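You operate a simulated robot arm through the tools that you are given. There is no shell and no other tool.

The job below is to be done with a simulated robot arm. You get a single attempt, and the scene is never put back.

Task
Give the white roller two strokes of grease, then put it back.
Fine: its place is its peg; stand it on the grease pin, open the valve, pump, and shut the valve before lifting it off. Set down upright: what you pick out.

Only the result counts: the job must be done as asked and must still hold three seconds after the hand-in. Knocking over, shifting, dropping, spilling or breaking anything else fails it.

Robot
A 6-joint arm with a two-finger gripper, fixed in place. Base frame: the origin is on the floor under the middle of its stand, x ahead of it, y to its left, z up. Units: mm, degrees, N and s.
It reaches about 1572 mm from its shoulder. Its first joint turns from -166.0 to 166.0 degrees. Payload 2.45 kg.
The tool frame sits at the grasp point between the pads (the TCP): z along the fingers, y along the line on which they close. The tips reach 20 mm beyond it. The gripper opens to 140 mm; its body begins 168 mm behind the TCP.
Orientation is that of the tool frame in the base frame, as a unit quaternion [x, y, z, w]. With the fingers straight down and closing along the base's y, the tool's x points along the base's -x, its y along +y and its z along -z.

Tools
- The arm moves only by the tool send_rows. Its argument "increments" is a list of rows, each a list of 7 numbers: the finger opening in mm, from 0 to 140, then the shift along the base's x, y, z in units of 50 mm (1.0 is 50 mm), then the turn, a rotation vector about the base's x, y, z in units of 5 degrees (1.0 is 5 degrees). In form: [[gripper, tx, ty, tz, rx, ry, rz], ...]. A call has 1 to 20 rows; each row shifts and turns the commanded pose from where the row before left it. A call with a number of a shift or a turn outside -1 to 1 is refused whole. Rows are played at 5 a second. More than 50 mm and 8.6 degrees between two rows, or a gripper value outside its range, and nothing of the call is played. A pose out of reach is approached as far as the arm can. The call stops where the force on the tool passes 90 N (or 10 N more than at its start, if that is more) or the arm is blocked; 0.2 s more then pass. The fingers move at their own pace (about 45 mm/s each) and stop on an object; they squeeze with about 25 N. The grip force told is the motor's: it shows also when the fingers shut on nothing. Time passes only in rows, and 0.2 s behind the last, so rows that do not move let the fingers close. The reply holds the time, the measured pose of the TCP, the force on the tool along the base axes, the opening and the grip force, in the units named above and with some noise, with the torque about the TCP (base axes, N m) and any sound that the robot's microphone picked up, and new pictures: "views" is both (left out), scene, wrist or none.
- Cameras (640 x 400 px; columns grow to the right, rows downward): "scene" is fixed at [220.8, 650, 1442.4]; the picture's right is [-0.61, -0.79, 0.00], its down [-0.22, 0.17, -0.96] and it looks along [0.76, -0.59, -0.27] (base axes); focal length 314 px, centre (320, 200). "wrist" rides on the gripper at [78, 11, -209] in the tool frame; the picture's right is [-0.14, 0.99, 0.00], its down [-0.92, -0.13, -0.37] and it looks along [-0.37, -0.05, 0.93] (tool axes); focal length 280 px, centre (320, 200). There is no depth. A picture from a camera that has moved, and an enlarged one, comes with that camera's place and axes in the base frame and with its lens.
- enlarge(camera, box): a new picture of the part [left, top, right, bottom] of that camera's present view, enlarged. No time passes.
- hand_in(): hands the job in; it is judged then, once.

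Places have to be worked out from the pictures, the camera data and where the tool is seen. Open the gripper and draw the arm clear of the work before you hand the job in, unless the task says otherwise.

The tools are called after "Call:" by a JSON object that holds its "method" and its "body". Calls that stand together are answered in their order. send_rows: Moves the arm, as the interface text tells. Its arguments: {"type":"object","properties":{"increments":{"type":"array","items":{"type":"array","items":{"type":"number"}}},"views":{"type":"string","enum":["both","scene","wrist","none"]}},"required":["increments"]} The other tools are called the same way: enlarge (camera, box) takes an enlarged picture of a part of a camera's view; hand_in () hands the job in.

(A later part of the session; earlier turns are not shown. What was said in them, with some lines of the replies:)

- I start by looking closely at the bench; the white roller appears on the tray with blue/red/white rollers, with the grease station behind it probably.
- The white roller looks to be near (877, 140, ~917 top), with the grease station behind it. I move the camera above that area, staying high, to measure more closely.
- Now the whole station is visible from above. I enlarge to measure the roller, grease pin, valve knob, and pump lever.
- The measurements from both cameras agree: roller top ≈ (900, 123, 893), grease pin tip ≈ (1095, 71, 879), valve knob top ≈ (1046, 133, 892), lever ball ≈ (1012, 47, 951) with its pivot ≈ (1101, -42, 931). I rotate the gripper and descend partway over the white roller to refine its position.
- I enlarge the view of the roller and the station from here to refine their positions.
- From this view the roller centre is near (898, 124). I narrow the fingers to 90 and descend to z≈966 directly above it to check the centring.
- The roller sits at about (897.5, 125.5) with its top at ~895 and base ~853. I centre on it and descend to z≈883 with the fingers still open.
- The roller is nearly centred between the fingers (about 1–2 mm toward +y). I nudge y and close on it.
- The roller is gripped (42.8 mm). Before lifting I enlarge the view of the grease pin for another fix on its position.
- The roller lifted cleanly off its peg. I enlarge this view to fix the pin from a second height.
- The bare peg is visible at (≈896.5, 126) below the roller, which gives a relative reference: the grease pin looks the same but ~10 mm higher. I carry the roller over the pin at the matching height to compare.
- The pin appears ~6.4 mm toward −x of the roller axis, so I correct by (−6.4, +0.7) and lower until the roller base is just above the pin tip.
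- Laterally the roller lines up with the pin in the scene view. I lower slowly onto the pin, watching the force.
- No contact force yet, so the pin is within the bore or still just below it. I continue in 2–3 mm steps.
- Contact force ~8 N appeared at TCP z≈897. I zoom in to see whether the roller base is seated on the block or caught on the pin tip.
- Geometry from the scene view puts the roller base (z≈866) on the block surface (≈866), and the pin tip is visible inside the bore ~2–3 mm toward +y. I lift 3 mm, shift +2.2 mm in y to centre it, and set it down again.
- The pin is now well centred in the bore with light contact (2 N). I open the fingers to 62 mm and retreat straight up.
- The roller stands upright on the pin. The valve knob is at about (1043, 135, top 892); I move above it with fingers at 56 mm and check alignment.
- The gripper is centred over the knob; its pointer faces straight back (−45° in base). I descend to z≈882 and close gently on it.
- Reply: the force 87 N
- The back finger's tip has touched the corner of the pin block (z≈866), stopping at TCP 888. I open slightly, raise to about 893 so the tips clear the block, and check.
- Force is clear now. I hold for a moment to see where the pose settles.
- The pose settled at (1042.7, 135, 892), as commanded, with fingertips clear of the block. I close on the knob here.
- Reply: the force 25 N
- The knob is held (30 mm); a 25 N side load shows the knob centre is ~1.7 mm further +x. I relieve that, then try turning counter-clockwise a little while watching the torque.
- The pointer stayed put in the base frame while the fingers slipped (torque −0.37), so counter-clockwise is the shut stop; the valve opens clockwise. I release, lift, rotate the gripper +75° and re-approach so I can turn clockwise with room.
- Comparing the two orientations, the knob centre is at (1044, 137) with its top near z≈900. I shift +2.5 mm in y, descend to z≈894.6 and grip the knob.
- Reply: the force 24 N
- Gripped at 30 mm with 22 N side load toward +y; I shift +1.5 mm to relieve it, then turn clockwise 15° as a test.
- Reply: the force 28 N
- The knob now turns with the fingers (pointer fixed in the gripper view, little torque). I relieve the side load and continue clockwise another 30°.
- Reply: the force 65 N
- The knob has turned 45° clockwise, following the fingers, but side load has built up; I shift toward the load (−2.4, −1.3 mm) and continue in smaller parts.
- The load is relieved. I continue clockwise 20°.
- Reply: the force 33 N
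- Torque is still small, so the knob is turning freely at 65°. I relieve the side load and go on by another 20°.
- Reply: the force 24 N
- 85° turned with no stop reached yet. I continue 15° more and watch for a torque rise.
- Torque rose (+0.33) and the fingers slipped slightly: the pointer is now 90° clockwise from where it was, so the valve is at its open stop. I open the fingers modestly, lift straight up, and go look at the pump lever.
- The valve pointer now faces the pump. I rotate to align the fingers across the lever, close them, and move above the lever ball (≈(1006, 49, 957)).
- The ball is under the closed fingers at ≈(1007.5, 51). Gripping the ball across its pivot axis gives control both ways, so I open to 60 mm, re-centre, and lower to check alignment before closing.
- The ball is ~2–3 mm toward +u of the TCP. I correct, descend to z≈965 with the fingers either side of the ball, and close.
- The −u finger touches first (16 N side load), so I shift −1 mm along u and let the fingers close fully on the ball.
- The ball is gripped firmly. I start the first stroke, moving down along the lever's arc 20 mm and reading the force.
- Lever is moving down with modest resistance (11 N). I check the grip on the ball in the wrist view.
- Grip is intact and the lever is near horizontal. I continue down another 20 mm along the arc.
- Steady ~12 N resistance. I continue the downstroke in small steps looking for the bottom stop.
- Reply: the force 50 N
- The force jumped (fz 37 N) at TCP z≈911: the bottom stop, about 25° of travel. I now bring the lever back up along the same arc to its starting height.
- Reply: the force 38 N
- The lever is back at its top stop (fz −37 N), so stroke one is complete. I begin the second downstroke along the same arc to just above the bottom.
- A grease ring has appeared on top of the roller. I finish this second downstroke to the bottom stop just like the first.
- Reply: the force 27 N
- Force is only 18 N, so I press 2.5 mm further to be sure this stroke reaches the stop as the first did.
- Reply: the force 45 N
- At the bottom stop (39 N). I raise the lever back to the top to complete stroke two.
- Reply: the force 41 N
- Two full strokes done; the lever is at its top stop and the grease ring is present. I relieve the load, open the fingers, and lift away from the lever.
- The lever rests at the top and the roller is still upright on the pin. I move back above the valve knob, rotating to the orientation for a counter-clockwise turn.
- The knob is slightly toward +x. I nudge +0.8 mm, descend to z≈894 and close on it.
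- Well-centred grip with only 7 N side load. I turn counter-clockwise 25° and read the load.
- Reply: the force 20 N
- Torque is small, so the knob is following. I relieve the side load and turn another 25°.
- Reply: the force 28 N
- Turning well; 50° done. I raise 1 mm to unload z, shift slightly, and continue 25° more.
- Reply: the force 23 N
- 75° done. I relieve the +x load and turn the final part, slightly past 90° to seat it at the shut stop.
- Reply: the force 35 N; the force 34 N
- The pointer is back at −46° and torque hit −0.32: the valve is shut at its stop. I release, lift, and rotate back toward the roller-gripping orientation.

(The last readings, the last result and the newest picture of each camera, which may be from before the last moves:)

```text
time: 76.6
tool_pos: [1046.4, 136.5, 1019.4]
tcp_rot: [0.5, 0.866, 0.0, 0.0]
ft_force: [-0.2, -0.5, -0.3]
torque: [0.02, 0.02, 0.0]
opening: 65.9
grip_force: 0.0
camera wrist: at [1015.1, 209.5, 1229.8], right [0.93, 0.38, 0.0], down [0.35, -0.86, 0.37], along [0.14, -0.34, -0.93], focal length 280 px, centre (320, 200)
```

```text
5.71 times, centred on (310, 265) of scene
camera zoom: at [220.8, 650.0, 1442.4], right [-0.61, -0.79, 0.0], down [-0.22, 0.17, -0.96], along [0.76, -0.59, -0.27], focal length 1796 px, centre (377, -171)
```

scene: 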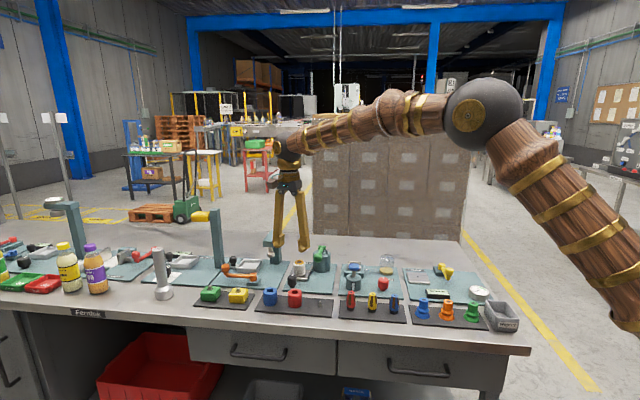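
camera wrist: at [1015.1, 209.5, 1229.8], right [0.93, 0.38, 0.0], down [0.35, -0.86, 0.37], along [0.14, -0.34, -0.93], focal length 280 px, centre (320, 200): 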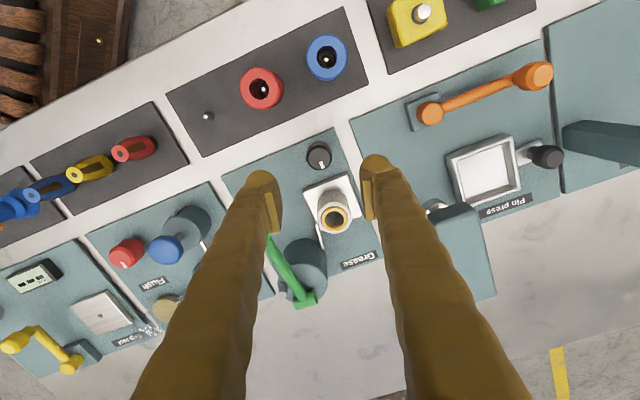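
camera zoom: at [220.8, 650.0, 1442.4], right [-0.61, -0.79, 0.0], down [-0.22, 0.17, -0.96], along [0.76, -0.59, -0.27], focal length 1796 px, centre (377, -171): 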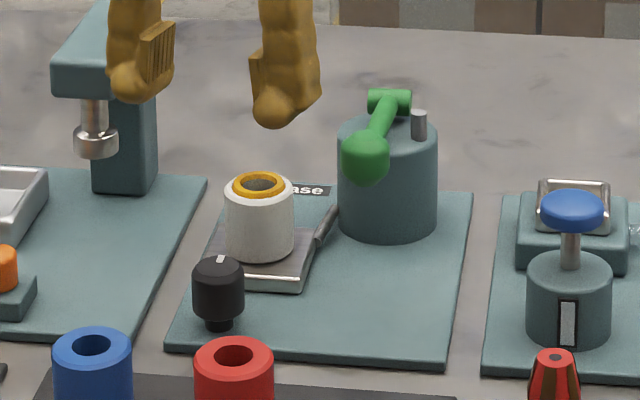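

The valve pointer is back in its original direction and the roller is undisturbed. I return above the roller in the same orientation as when I released it and check alignment at z≈960.

Call:
{"method": "send_rows", "body": {"increments": [[66, 0.1046, -0.1559, 0, 0, 0, -1], [66, 0.1046, -0.1559, 0, 0, 0, -1], [66, 0.1046, -0.1559, 0, 0, 0, -1], [66, 0.1046, -0.1559, 0, 0, 0, -1], [66, 0.1046, -0.1559, 0, 0, 0, -1], [66, 0.1046, -0.1559, 0, 0, 0, -1], [66, 0.1046, -0.1559, 0, 0, 0, -1], [66, 0.1046, -0.1559, 0, 0, 0, -1], [66, 0, 0, -0.5, 0, 0, 0], [66, 0, 0, -0.5, 0, 0, 0], [66, 0, 0, 0, 0, 0, 0]], "views": "both"}}

Call:
{"method": "enlarge", "body": {"camera": "wrist", "box": [240, 100, 400, 220]}}

Call:
{"method": "enlarge", "body": {"camera": "scene", "box": [270, 230, 350, 300]}}

```text
time: 79.0
tool_pos: [1088.6, 75.0, 969.9]
tcp_rot: [0.766, 0.643, 0.0, 0.0]
ft_force: [0.6, 0.2, -0.4]
torque: [0.01, 0.02, 0.01]
opening: 65.8
grip_force: 0.1
camera wrist: at [1111.7, 150.1, 1179.3], right [0.95, -0.31, 0.0], down [-0.29, -0.88, 0.37], along [-0.11, -0.35, -0.93], focal length 280 px, centre (320, 200)
```

scene: 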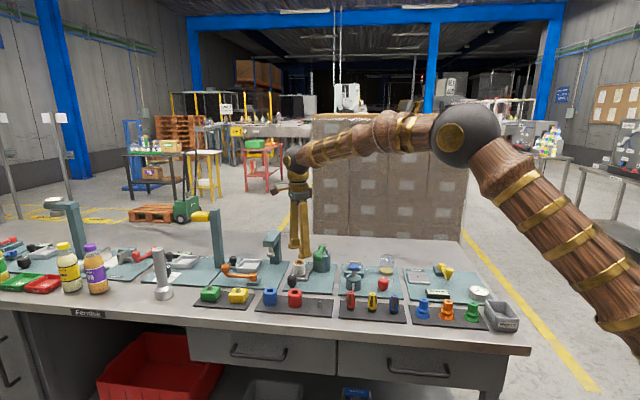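
wrist: 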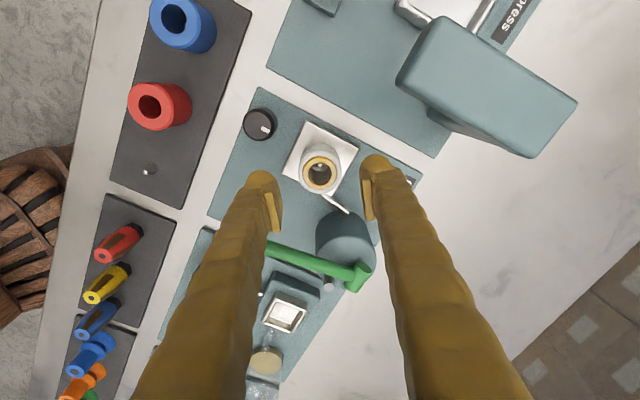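

```text
3.33 times, centred on (320, 160) of wrist
camera zoom: at [1111.7, 150.1, 1179.3], right [0.95, -0.31, 0.0], down [-0.29, -0.88, 0.37], along [-0.11, -0.35, -0.93], focal length 935 px, centre (320, 333)
```

zoom: 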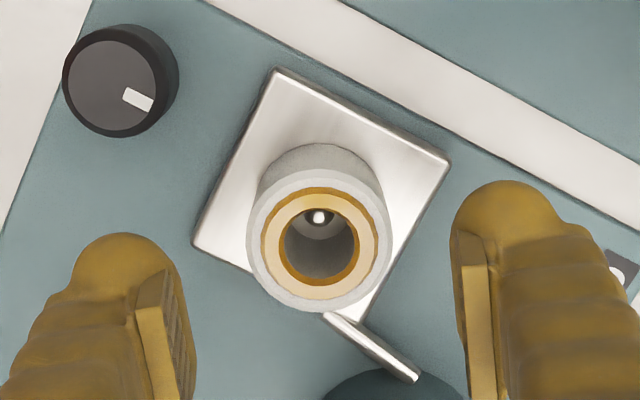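

```text
5.71 times, centred on (310, 265) of scene
camera zoom: at [220.8, 650.0, 1442.4], right [-0.61, -0.79, 0.0], down [-0.22, 0.17, -0.96], along [0.76, -0.59, -0.27], focal length 1796 px, centre (377, -171)
```

zoom: 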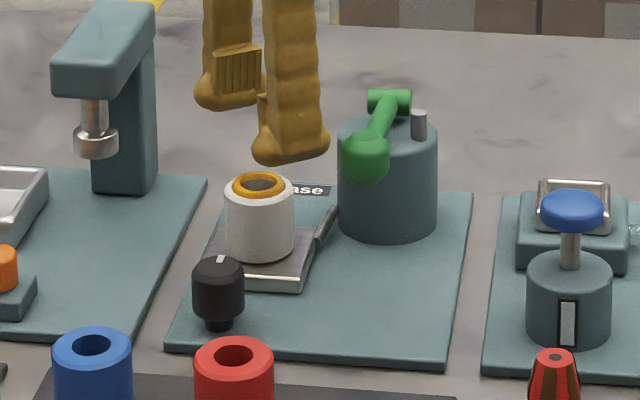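

Roller is centred between the fingers. I descend to the release height (≈898) and close on it.

Call:
{"method": "send_rows", "body": {"increments": [[66, 0, 0, -0.4, 0, 0, 0], [66, 0, 0, -0.5, 0, 0, 0], [66, 0, 0, -0.4, 0, 0, 0], [66, 0, 0, -0.144, 0, 0, 0], [56, 0, 0, 0, 0, 0, 0], [46, 0, 0, 0, 0, 0, 0], [36, 0, 0, 0, 0, 0, 0], [36, 0, 0, 0, 0, 0, 0], [36, 0, 0, 0, 0, 0, 0]], "views": "wrist"}}

Call:
{"method": "enlarge", "body": {"camera": "wrist", "box": [260, 130, 380, 230]}}

```text
time: 81.0
tool_pos: [1088.5, 74.6, 897.2]
tcp_rot: [0.766, 0.643, 0.0, 0.0]
ft_force: [0.7, 0.4, -0.4]
torque: [-0.03, -0.03, 0.05]
opening: 42.7
grip_force: 24.8
camera wrist: at [1111.2, 149.4, 1107.4], right [0.95, -0.31, 0.0], down [-0.29, -0.88, 0.37], along [-0.11, -0.35, -0.93], focal length 280 px, centre (320, 200)
```

wrist: 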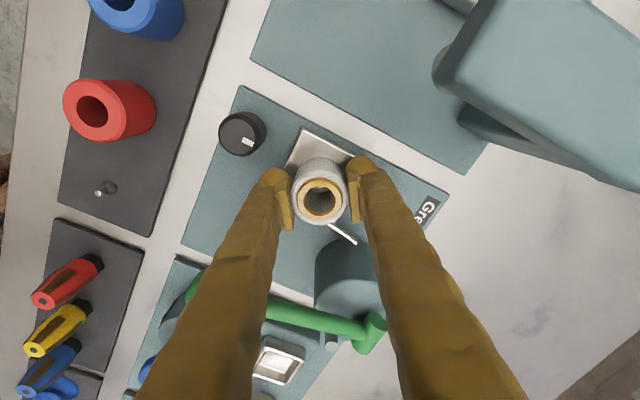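

```text
4.00 times, centred on (320, 180) of wrist
camera zoom: at [1111.2, 149.4, 1107.4], right [0.95, -0.31, 0.0], down [-0.29, -0.88, 0.37], along [-0.11, -0.35, -0.93], focal length 1122 px, centre (320, 280)
```

zoom: 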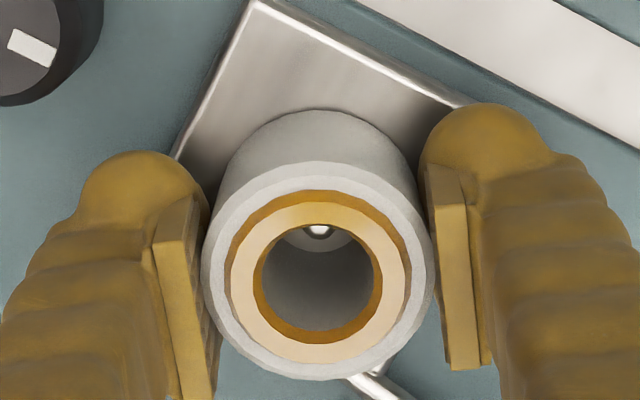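

Gripped at 42.7 mm. I lift the roller straight off the pin and carry it back over its own peg.

Call:
{"method": "send_rows", "body": {"increments": [[36, 0, 0, 0.2, 0, 0, 0], [36, 0, 0, 0.4, 0, 0, 0], [36, 0, 0, 0.7, 0, 0, 0], [36, 0, 0, 0.8, 0, 0, 0], [36, 0, 0, 0.6, 0, 0, 0], [36, -0.763, 0.206, -0.04, 0, 0, 0], [36, -0.763, 0.206, -0.04, 0, 0, 0], [36, -0.763, 0.206, -0.04, 0, 0, 0], [36, -0.763, 0.206, -0.04, 0, 0, 0], [36, -0.763, 0.206, -0.04, 0, 0, 0], [36, 0, 0, 0, 0, 0, 0]], "views": "both"}}

Call:
{"method": "enlarge", "body": {"camera": "wrist", "box": [260, 130, 380, 230]}}

Call:
{"method": "enlarge", "body": {"camera": "scene", "box": [260, 230, 360, 320]}}

```text
time: 83.4
tool_pos: [898.6, 126.4, 1022.5]
tcp_rot: [0.766, 0.643, -0.001, 0.0]
ft_force: [0.2, 1.3, -0.6]
torque: [-0.01, 0.01, -0.01]
opening: 42.6
grip_force: 25.0
camera wrist: at [921.2, 200.8, 1232.0], right [0.95, -0.31, 0.0], down [-0.29, -0.88, 0.37], along [-0.11, -0.35, -0.93], focal length 280 px, centre (320, 200)
```

scene: 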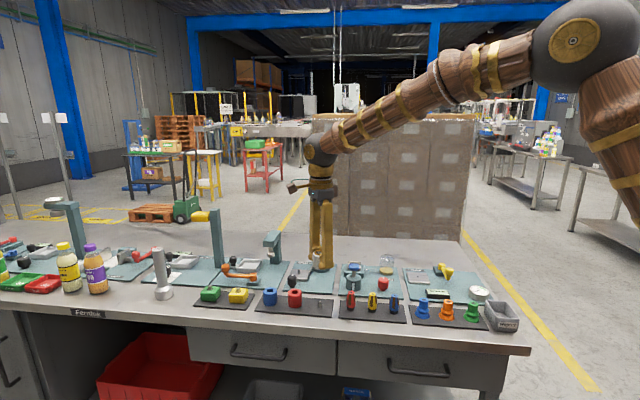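
wrist: 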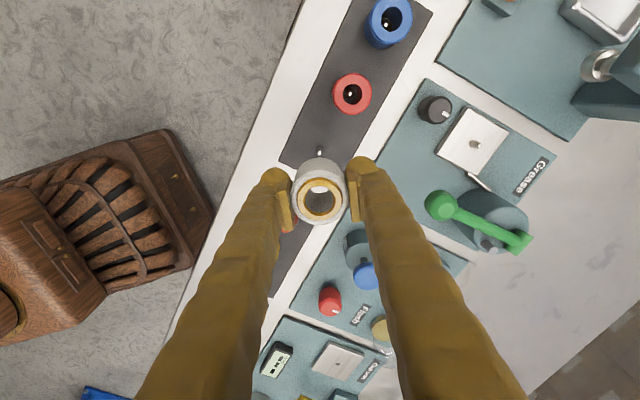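

```text
4.00 times, centred on (320, 180) of wrist
camera zoom: at [921.2, 200.8, 1232.0], right [0.95, -0.31, 0.0], down [-0.29, -0.88, 0.37], along [-0.11, -0.35, -0.93], focal length 1122 px, centre (320, 280)
```

zoom: 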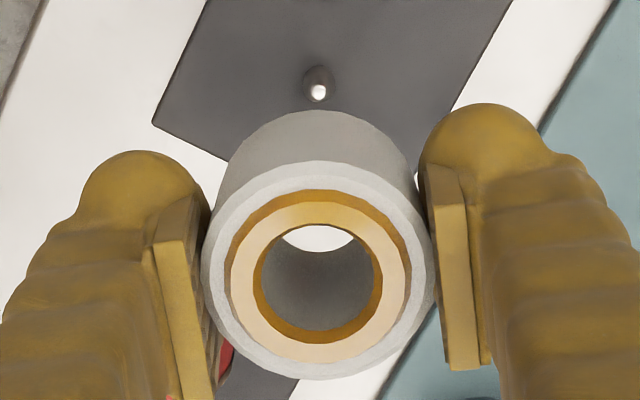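

```text
4.44 times, centred on (310, 275) of scene
camera zoom: at [220.8, 650.0, 1442.4], right [-0.61, -0.79, 0.0], down [-0.22, 0.17, -0.96], along [0.76, -0.59, -0.27], focal length 1397 px, centre (364, -133)
```

zoom: 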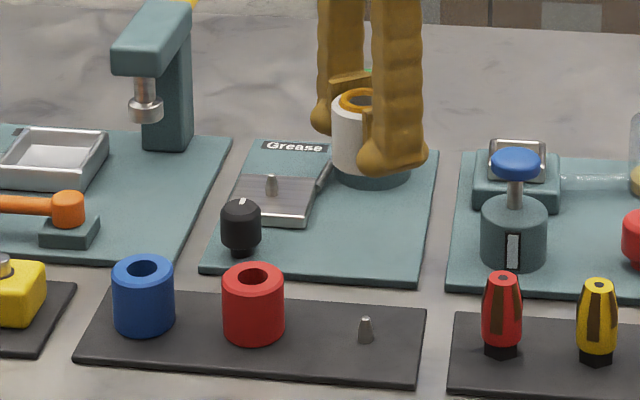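

The peg tip sits within ~1 mm of the ideal aligned image position. I descend in stages toward the peg.

Call:
{"method": "send_rows", "body": {"increments": [[36, -0.01, 0.003, -0.5, 0, 0, 0], [36, 0, 0, -0.7, 0, 0, 0], [36, 0, 0, -0.6, 0, 0, 0], [36, 0, 0, -0.2, 0, 0, 0], [36, 0, 0, -0.1, 0, 0, 0], [36, 0, 0, -0.1, 0, 0, 0], [36, 0, 0, 0, 0, 0, 0]], "views": "both"}}

Call:
{"method": "enlarge", "body": {"camera": "wrist", "box": [290, 160, 350, 220]}}

Call:
{"method": "enlarge", "body": {"camera": "scene", "box": [290, 260, 350, 320]}}

```text
time: 85.0
tool_pos: [896.3, 125.8, 913.4]
tcp_rot: [0.766, 0.643, 0.0, 0.0]
ft_force: [0.2, 0.6, -0.7]
torque: [0.0, 0.0, -0.01]
opening: 42.6
grip_force: 25.2
camera wrist: at [919.8, 201.0, 1122.9], right [0.95, -0.31, 0.0], down [-0.29, -0.88, 0.37], along [-0.11, -0.35, -0.93], focal length 280 px, centre (320, 200)
```

scene: 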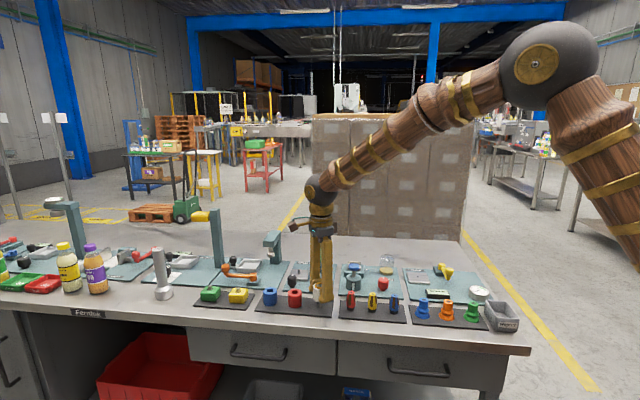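
wrist: 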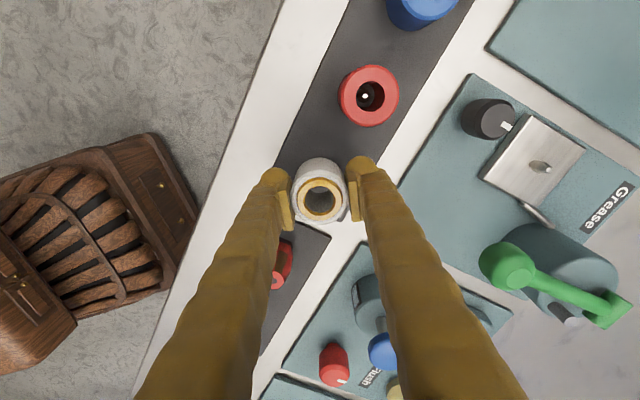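

```text
6.67 times, centred on (320, 190) of wrist
camera zoom: at [919.8, 201.0, 1122.9], right [0.95, -0.31, 0.0], down [-0.29, -0.88, 0.37], along [-0.11, -0.35, -0.93], focal length 1869 px, centre (320, 267)
```

zoom: 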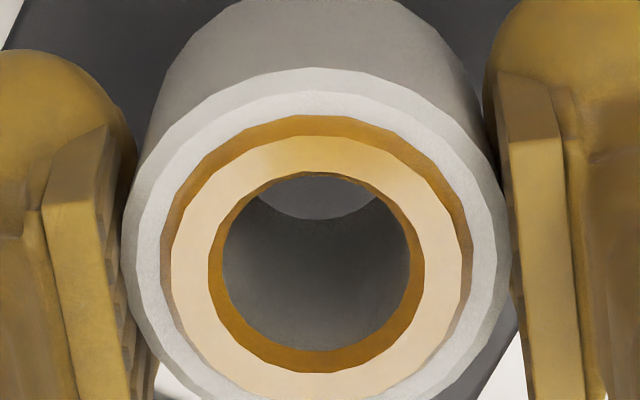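

```text
6.67 times, centred on (320, 290) of scene
camera zoom: at [220.8, 650.0, 1442.4], right [-0.61, -0.79, 0.0], down [-0.22, 0.17, -0.96], along [0.76, -0.59, -0.27], focal length 2095 px, centre (320, -400)
```

zoom: 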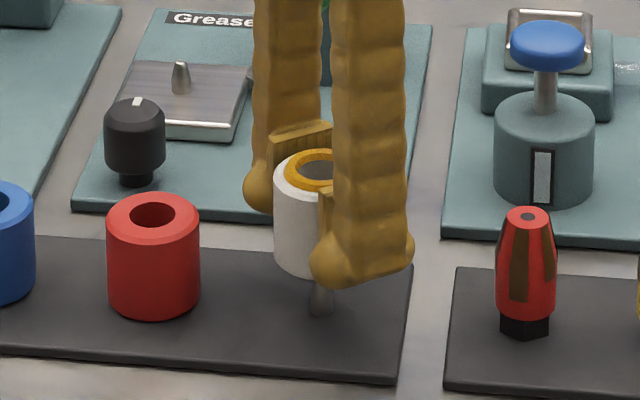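

The peg lines up under the roller in the scene view too. I continue down in small steps.

Call:
{"method": "send_rows", "body": {"increments": [[36, 0, 0, -0.1, 0, 0, 0], [36, 0, 0, -0.1, 0, 0, 0], [36, 0, 0, -0.1, 0, 0, 0], [36, 0, 0, -0.1, 0, 0, 0], [36, 0, 0, 0, 0, 0, 0]], "views": "wrist"}}

Call:
{"method": "enlarge", "body": {"camera": "wrist", "box": [290, 160, 350, 220]}}

Call:
{"method": "enlarge", "body": {"camera": "scene", "box": [290, 260, 350, 320]}}

```text
time: 86.2
tool_pos: [896.2, 126.2, 893.2]
tcp_rot: [0.766, 0.642, 0.0, 0.0]
ft_force: [-0.2, 0.0, -1.3]
torque: [0.0, -0.04, -0.02]
opening: 42.6
grip_force: 24.9
camera wrist: at [919.8, 200.6, 1102.4], right [0.95, -0.31, 0.0], down [-0.29, -0.88, 0.37], along [-0.11, -0.35, -0.93], focal length 280 px, centre (320, 200)
```

wrist: 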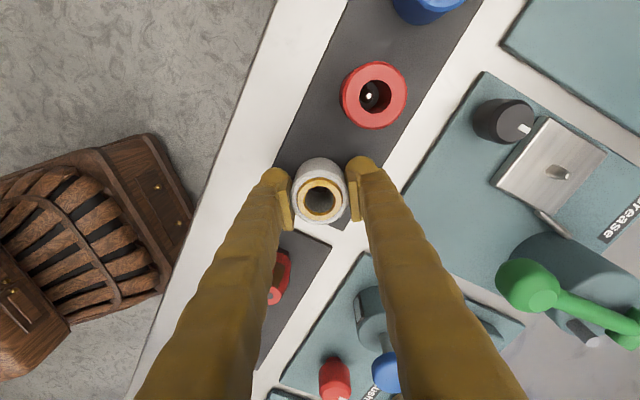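

```text
6.67 times, centred on (320, 190) of wrist
camera zoom: at [919.8, 200.6, 1102.4], right [0.95, -0.31, 0.0], down [-0.29, -0.88, 0.37], along [-0.11, -0.35, -0.93], focal length 1869 px, centre (320, 267)
```

zoom: 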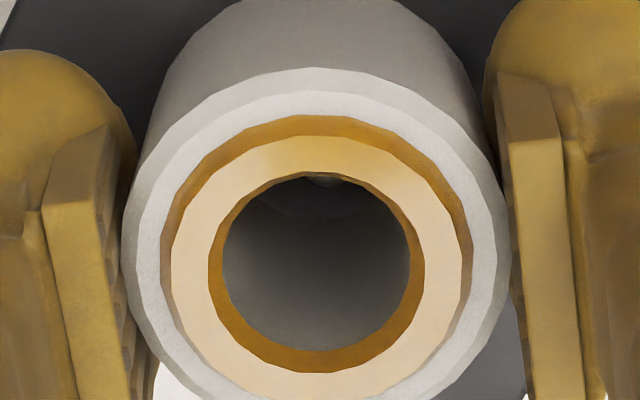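

```text
6.67 times, centred on (320, 290) of scene
camera zoom: at [220.8, 650.0, 1442.4], right [-0.61, -0.79, 0.0], down [-0.22, 0.17, -0.96], along [0.76, -0.59, -0.27], focal length 2095 px, centre (320, -400)
```

zoom: 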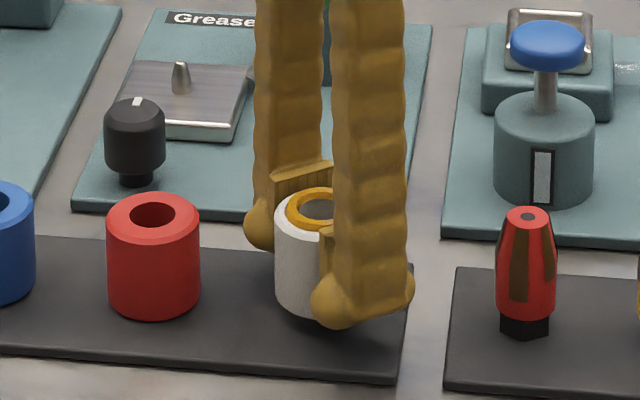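

No contact and the peg tip shows inside the bore. I go down the last ~10 mm gently.

Call:
{"method": "send_rows", "body": {"increments": [[36, 0, 0, -0.08, 0, 0, 0], [36, 0, 0, -0.06, 0, 0, 0], [36, 0, 0, -0.03, 0, 0, 0], [36, 0, 0, 0, 0, 0, 0]], "views": "wrist"}}

Call:
{"method": "enlarge", "body": {"camera": "wrist", "box": [290, 160, 350, 220]}}

Call:
{"method": "enlarge", "body": {"camera": "scene", "box": [290, 260, 350, 320]}}

```text
time: 87.2
tool_pos: [897.3, 125.4, 884.3]
tcp_rot: [0.766, 0.643, 0.0, -0.001]
ft_force: [-0.2, -0.3, -0.4]
torque: [-0.01, -0.01, 0.0]
opening: 42.5
grip_force: 24.6
camera wrist: at [919.5, 200.9, 1094.0], right [0.95, -0.31, 0.0], down [-0.29, -0.88, 0.37], along [-0.11, -0.35, -0.93], focal length 280 px, centre (320, 200)
```

wrist: 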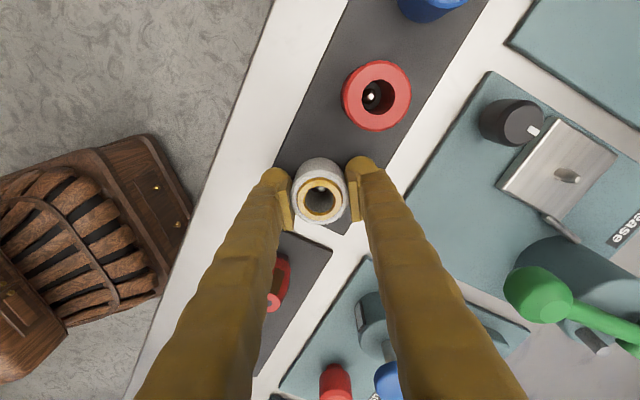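

```text
6.67 times, centred on (320, 190) of wrist
camera zoom: at [919.5, 200.9, 1094.0], right [0.95, -0.31, 0.0], down [-0.29, -0.88, 0.37], along [-0.11, -0.35, -0.93], focal length 1869 px, centre (320, 267)
```

zoom: 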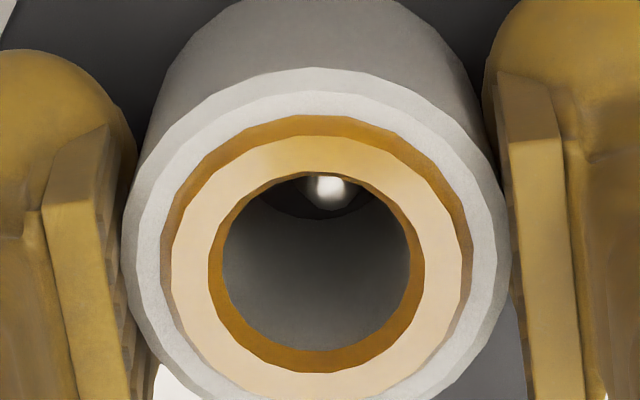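

```text
6.67 times, centred on (320, 290) of scene
camera zoom: at [220.8, 650.0, 1442.4], right [-0.61, -0.79, 0.0], down [-0.22, 0.17, -0.96], along [0.76, -0.59, -0.27], focal length 2095 px, centre (320, -400)
```

zoom: 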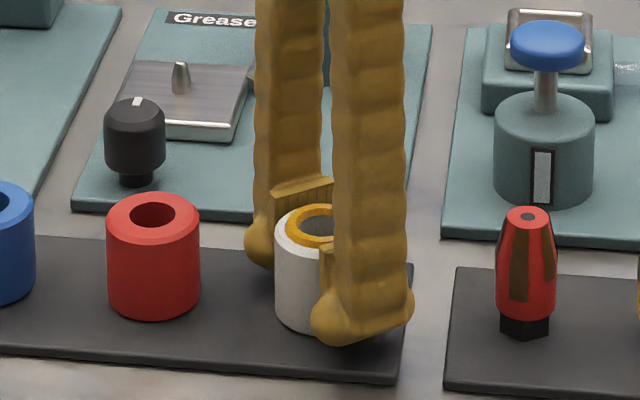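

The peg is in the bore and nearly seated, still no contact. I lower 1 mm at a time until it touches.

Call:
{"method": "send_rows", "body": {"increments": [[36, 0, 0, -0.02, 0, 0, 0], [36, 0, 0, 0, 0, 0, 0]], "views": "none"}}

Call:
{"method": "send_rows", "body": {"increments": [[36, 0, 0, -0.014, 0, 0, 0], [36, 0, 0, 0, 0, 0, 0]], "views": "none"}}

```text
time: 87.8
tool_pos: [896.8, 126.1, 882.8]
tcp_rot: [0.766, 0.643, 0.001, 0.001]
ft_force: [-1.4, -1.3, 7.6]
torque: [-0.01, 0.09, 0.04]
opening: 42.3
grip_force: 24.9
```

```text
time: 88.4
tool_pos: [895.8, 124.5, 884.0]
tcp_rot: [0.766, 0.643, 0.0, 0.001]
ft_force: [-6.0, -2.1, 21.6]
torque: [0.01, 0.12, 0.07]
opening: 42.7
grip_force: 25.1
```

Seated: contact at ~883.4. I back off to light contact, open the fingers, and lift clear.

Call:
{"method": "send_rows", "body": {"increments": [[36, 0, 0, 0.016, 0, 0, 0], [36, 0, 0, 0, 0, 0, 0], [50, 0, 0, 0, 0, 0, 0], [66, 0, 0, 0, 0, 0, 0], [72, 0, 0, 0, 0, 0, 0], [72, 0, 0, 0.1, 0, 0, 0], [72, 0, 0, 0.3, 0, 0, 0], [72, 0, 0, 0.6, 0, 0, 0], [72, 0, 0, 0.9, 0, 0, 0], [72, 0, 0, 0.9, 0, 0, 0]], "views": "both"}}

Call:
{"method": "enlarge", "body": {"camera": "scene", "box": [260, 230, 360, 320]}}

Call:
{"method": "enlarge", "body": {"camera": "wrist", "box": [240, 60, 440, 220]}}

```text
time: 90.6
tool_pos: [895.9, 123.0, 1022.1]
tcp_rot: [0.766, 0.643, -0.001, 0.0]
ft_force: [0.8, 0.4, -1.0]
torque: [0.0, 0.03, 0.0]
opening: 72.2
grip_force: 0.2
camera wrist: at [919.4, 198.2, 1232.6], right [0.95, -0.31, 0.0], down [-0.28, -0.88, 0.37], along [-0.11, -0.35, -0.93], focal length 280 px, centre (320, 200)
```

scene: 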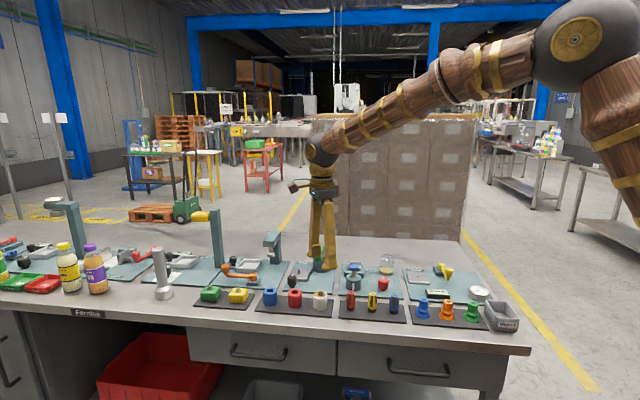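
wrist: 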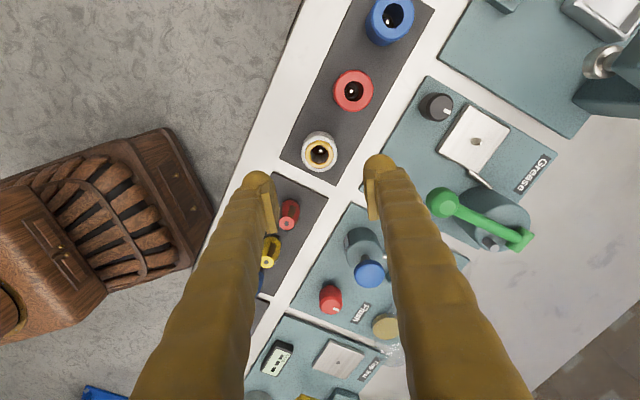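

```text
4.44 times, centred on (310, 275) of scene
camera zoom: at [220.8, 650.0, 1442.4], right [-0.61, -0.79, 0.0], down [-0.22, 0.17, -0.96], along [0.76, -0.59, -0.27], focal length 1397 px, centre (364, -133)
```

zoom: 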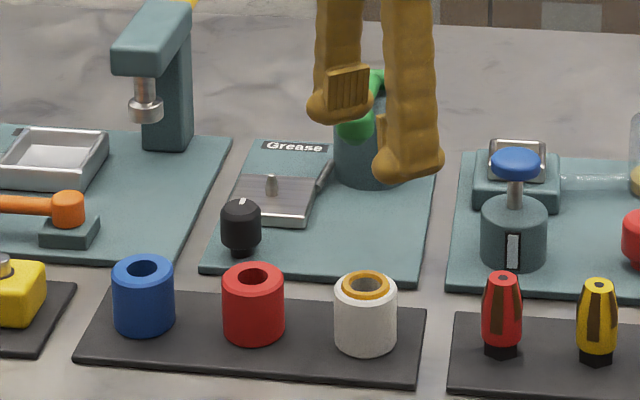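

```text
2.50 times, centred on (340, 140) of wrist
camera zoom: at [919.4, 198.2, 1232.6], right [0.95, -0.31, 0.0], down [-0.28, -0.88, 0.37], along [-0.11, -0.35, -0.93], focal length 701 px, centre (270, 350)
```

zoom: 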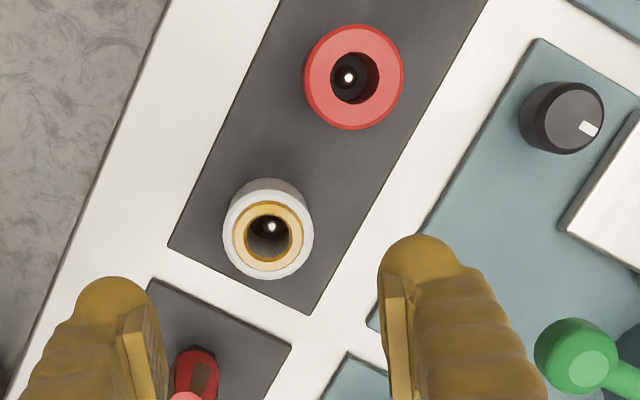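

The greased white roller stands upright on its own peg, the valve is shut, lever up, everything else in place. I draw the arm up and away with the gripper open.

Call:
{"method": "send_rows", "body": {"increments": [[72, 0, 0, 0.8, 0, 0, 0], [90, -0.2, 0.2, 0.8, 0, 0, 0], [110, -0.5, 0.5, 0.6, 0, 0, 0], [140, -0.5, 0.5, 0.6, 0, 0, 0], [140, -0.6, 0.6, 0.5, 0, 0, 0], [140, -0.6, 0.6, 0.5, 0, 0, 0], [140, -0.6, 0.6, 0.4, 0, 0, 0], [140, -0.6, 0.6, 0.3, 0, 0, 0], [140, 0, 0, 0, 0, 0, 0], [140, 0, 0, 0, 0, 0, 0]], "views": "both"}}

Call:
{"method": "enlarge", "body": {"camera": "scene", "box": [240, 220, 400, 320]}}

```text
time: 92.8
tool_pos: [715.5, 305.6, 1248.3]
tcp_rot: [0.767, 0.642, 0.0, 0.0]
ft_force: [0.9, 0.6, 0.7]
torque: [0.0, 0.02, 0.01]
opening: 139.9
grip_force: 0.0
camera wrist: at [739.4, 380.7, 1457.9], right [0.95, -0.31, 0.0], down [-0.29, -0.88, 0.37], along [-0.11, -0.35, -0.93], focal length 280 px, centre (320, 200)
```

scene: 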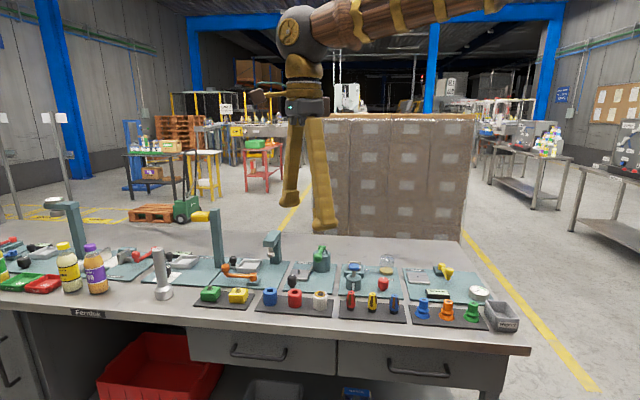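
wrist: 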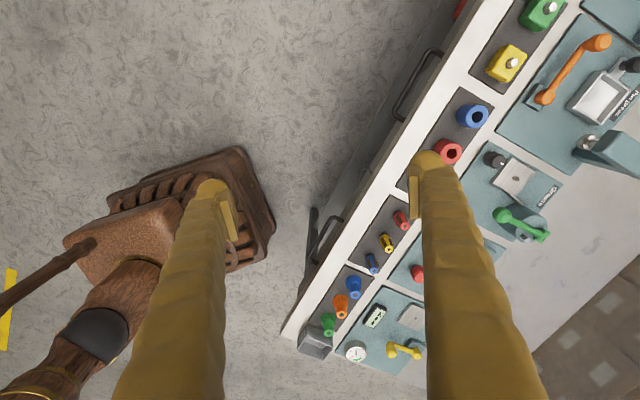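

```text
4.00 times, centred on (320, 270) of scene
camera zoom: at [220.8, 650.0, 1442.4], right [-0.61, -0.79, 0.0], down [-0.22, 0.17, -0.96], along [0.76, -0.59, -0.27], focal length 1257 px, centre (320, -80)
```

zoom: 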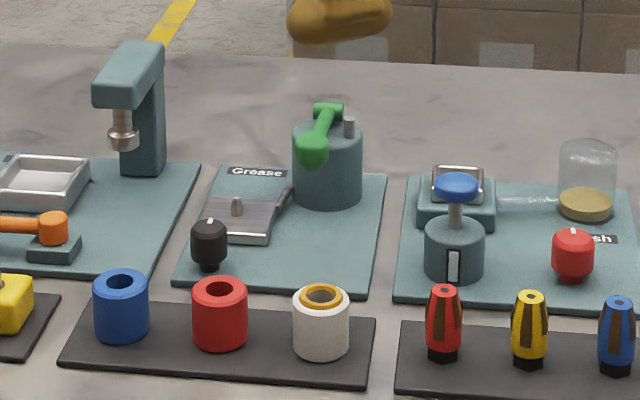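

The scene matches the start except for the grease ring on the white roller: it stands upright on its peg, the valve is shut, the lever is up, and the arm is clear. I hand the job in.

Call:
{"method": "hand_in", "body": {}}

```text
The job is handed in.
```

I gave the white roller two full strokes of grease, put it back upright on its own peg, and handed the job in.

- **Greasing:** I stood the roller on the grease pin and opened the valve to its stop. I then worked the lever from top stop to bottom stop twice. A grease ring showed on top of the roller during the second downstroke.
- **Stroke count:** The pump has no counter and made no sound. The count of two rests on the lever travel I felt and on when the ring appeared.
- **Valve:** I turned it back to its shut stop before lifting the roller off, and its pointer is where it started.
- **One contact:** A fingertip pressed on the corner of the pin block with about 81 N as I first reached for the valve. I backed off, and nothing looked moved.

In the last pictures the rest of the bench looks unchanged, the lever is up, and the arm is clear with the gripper open.
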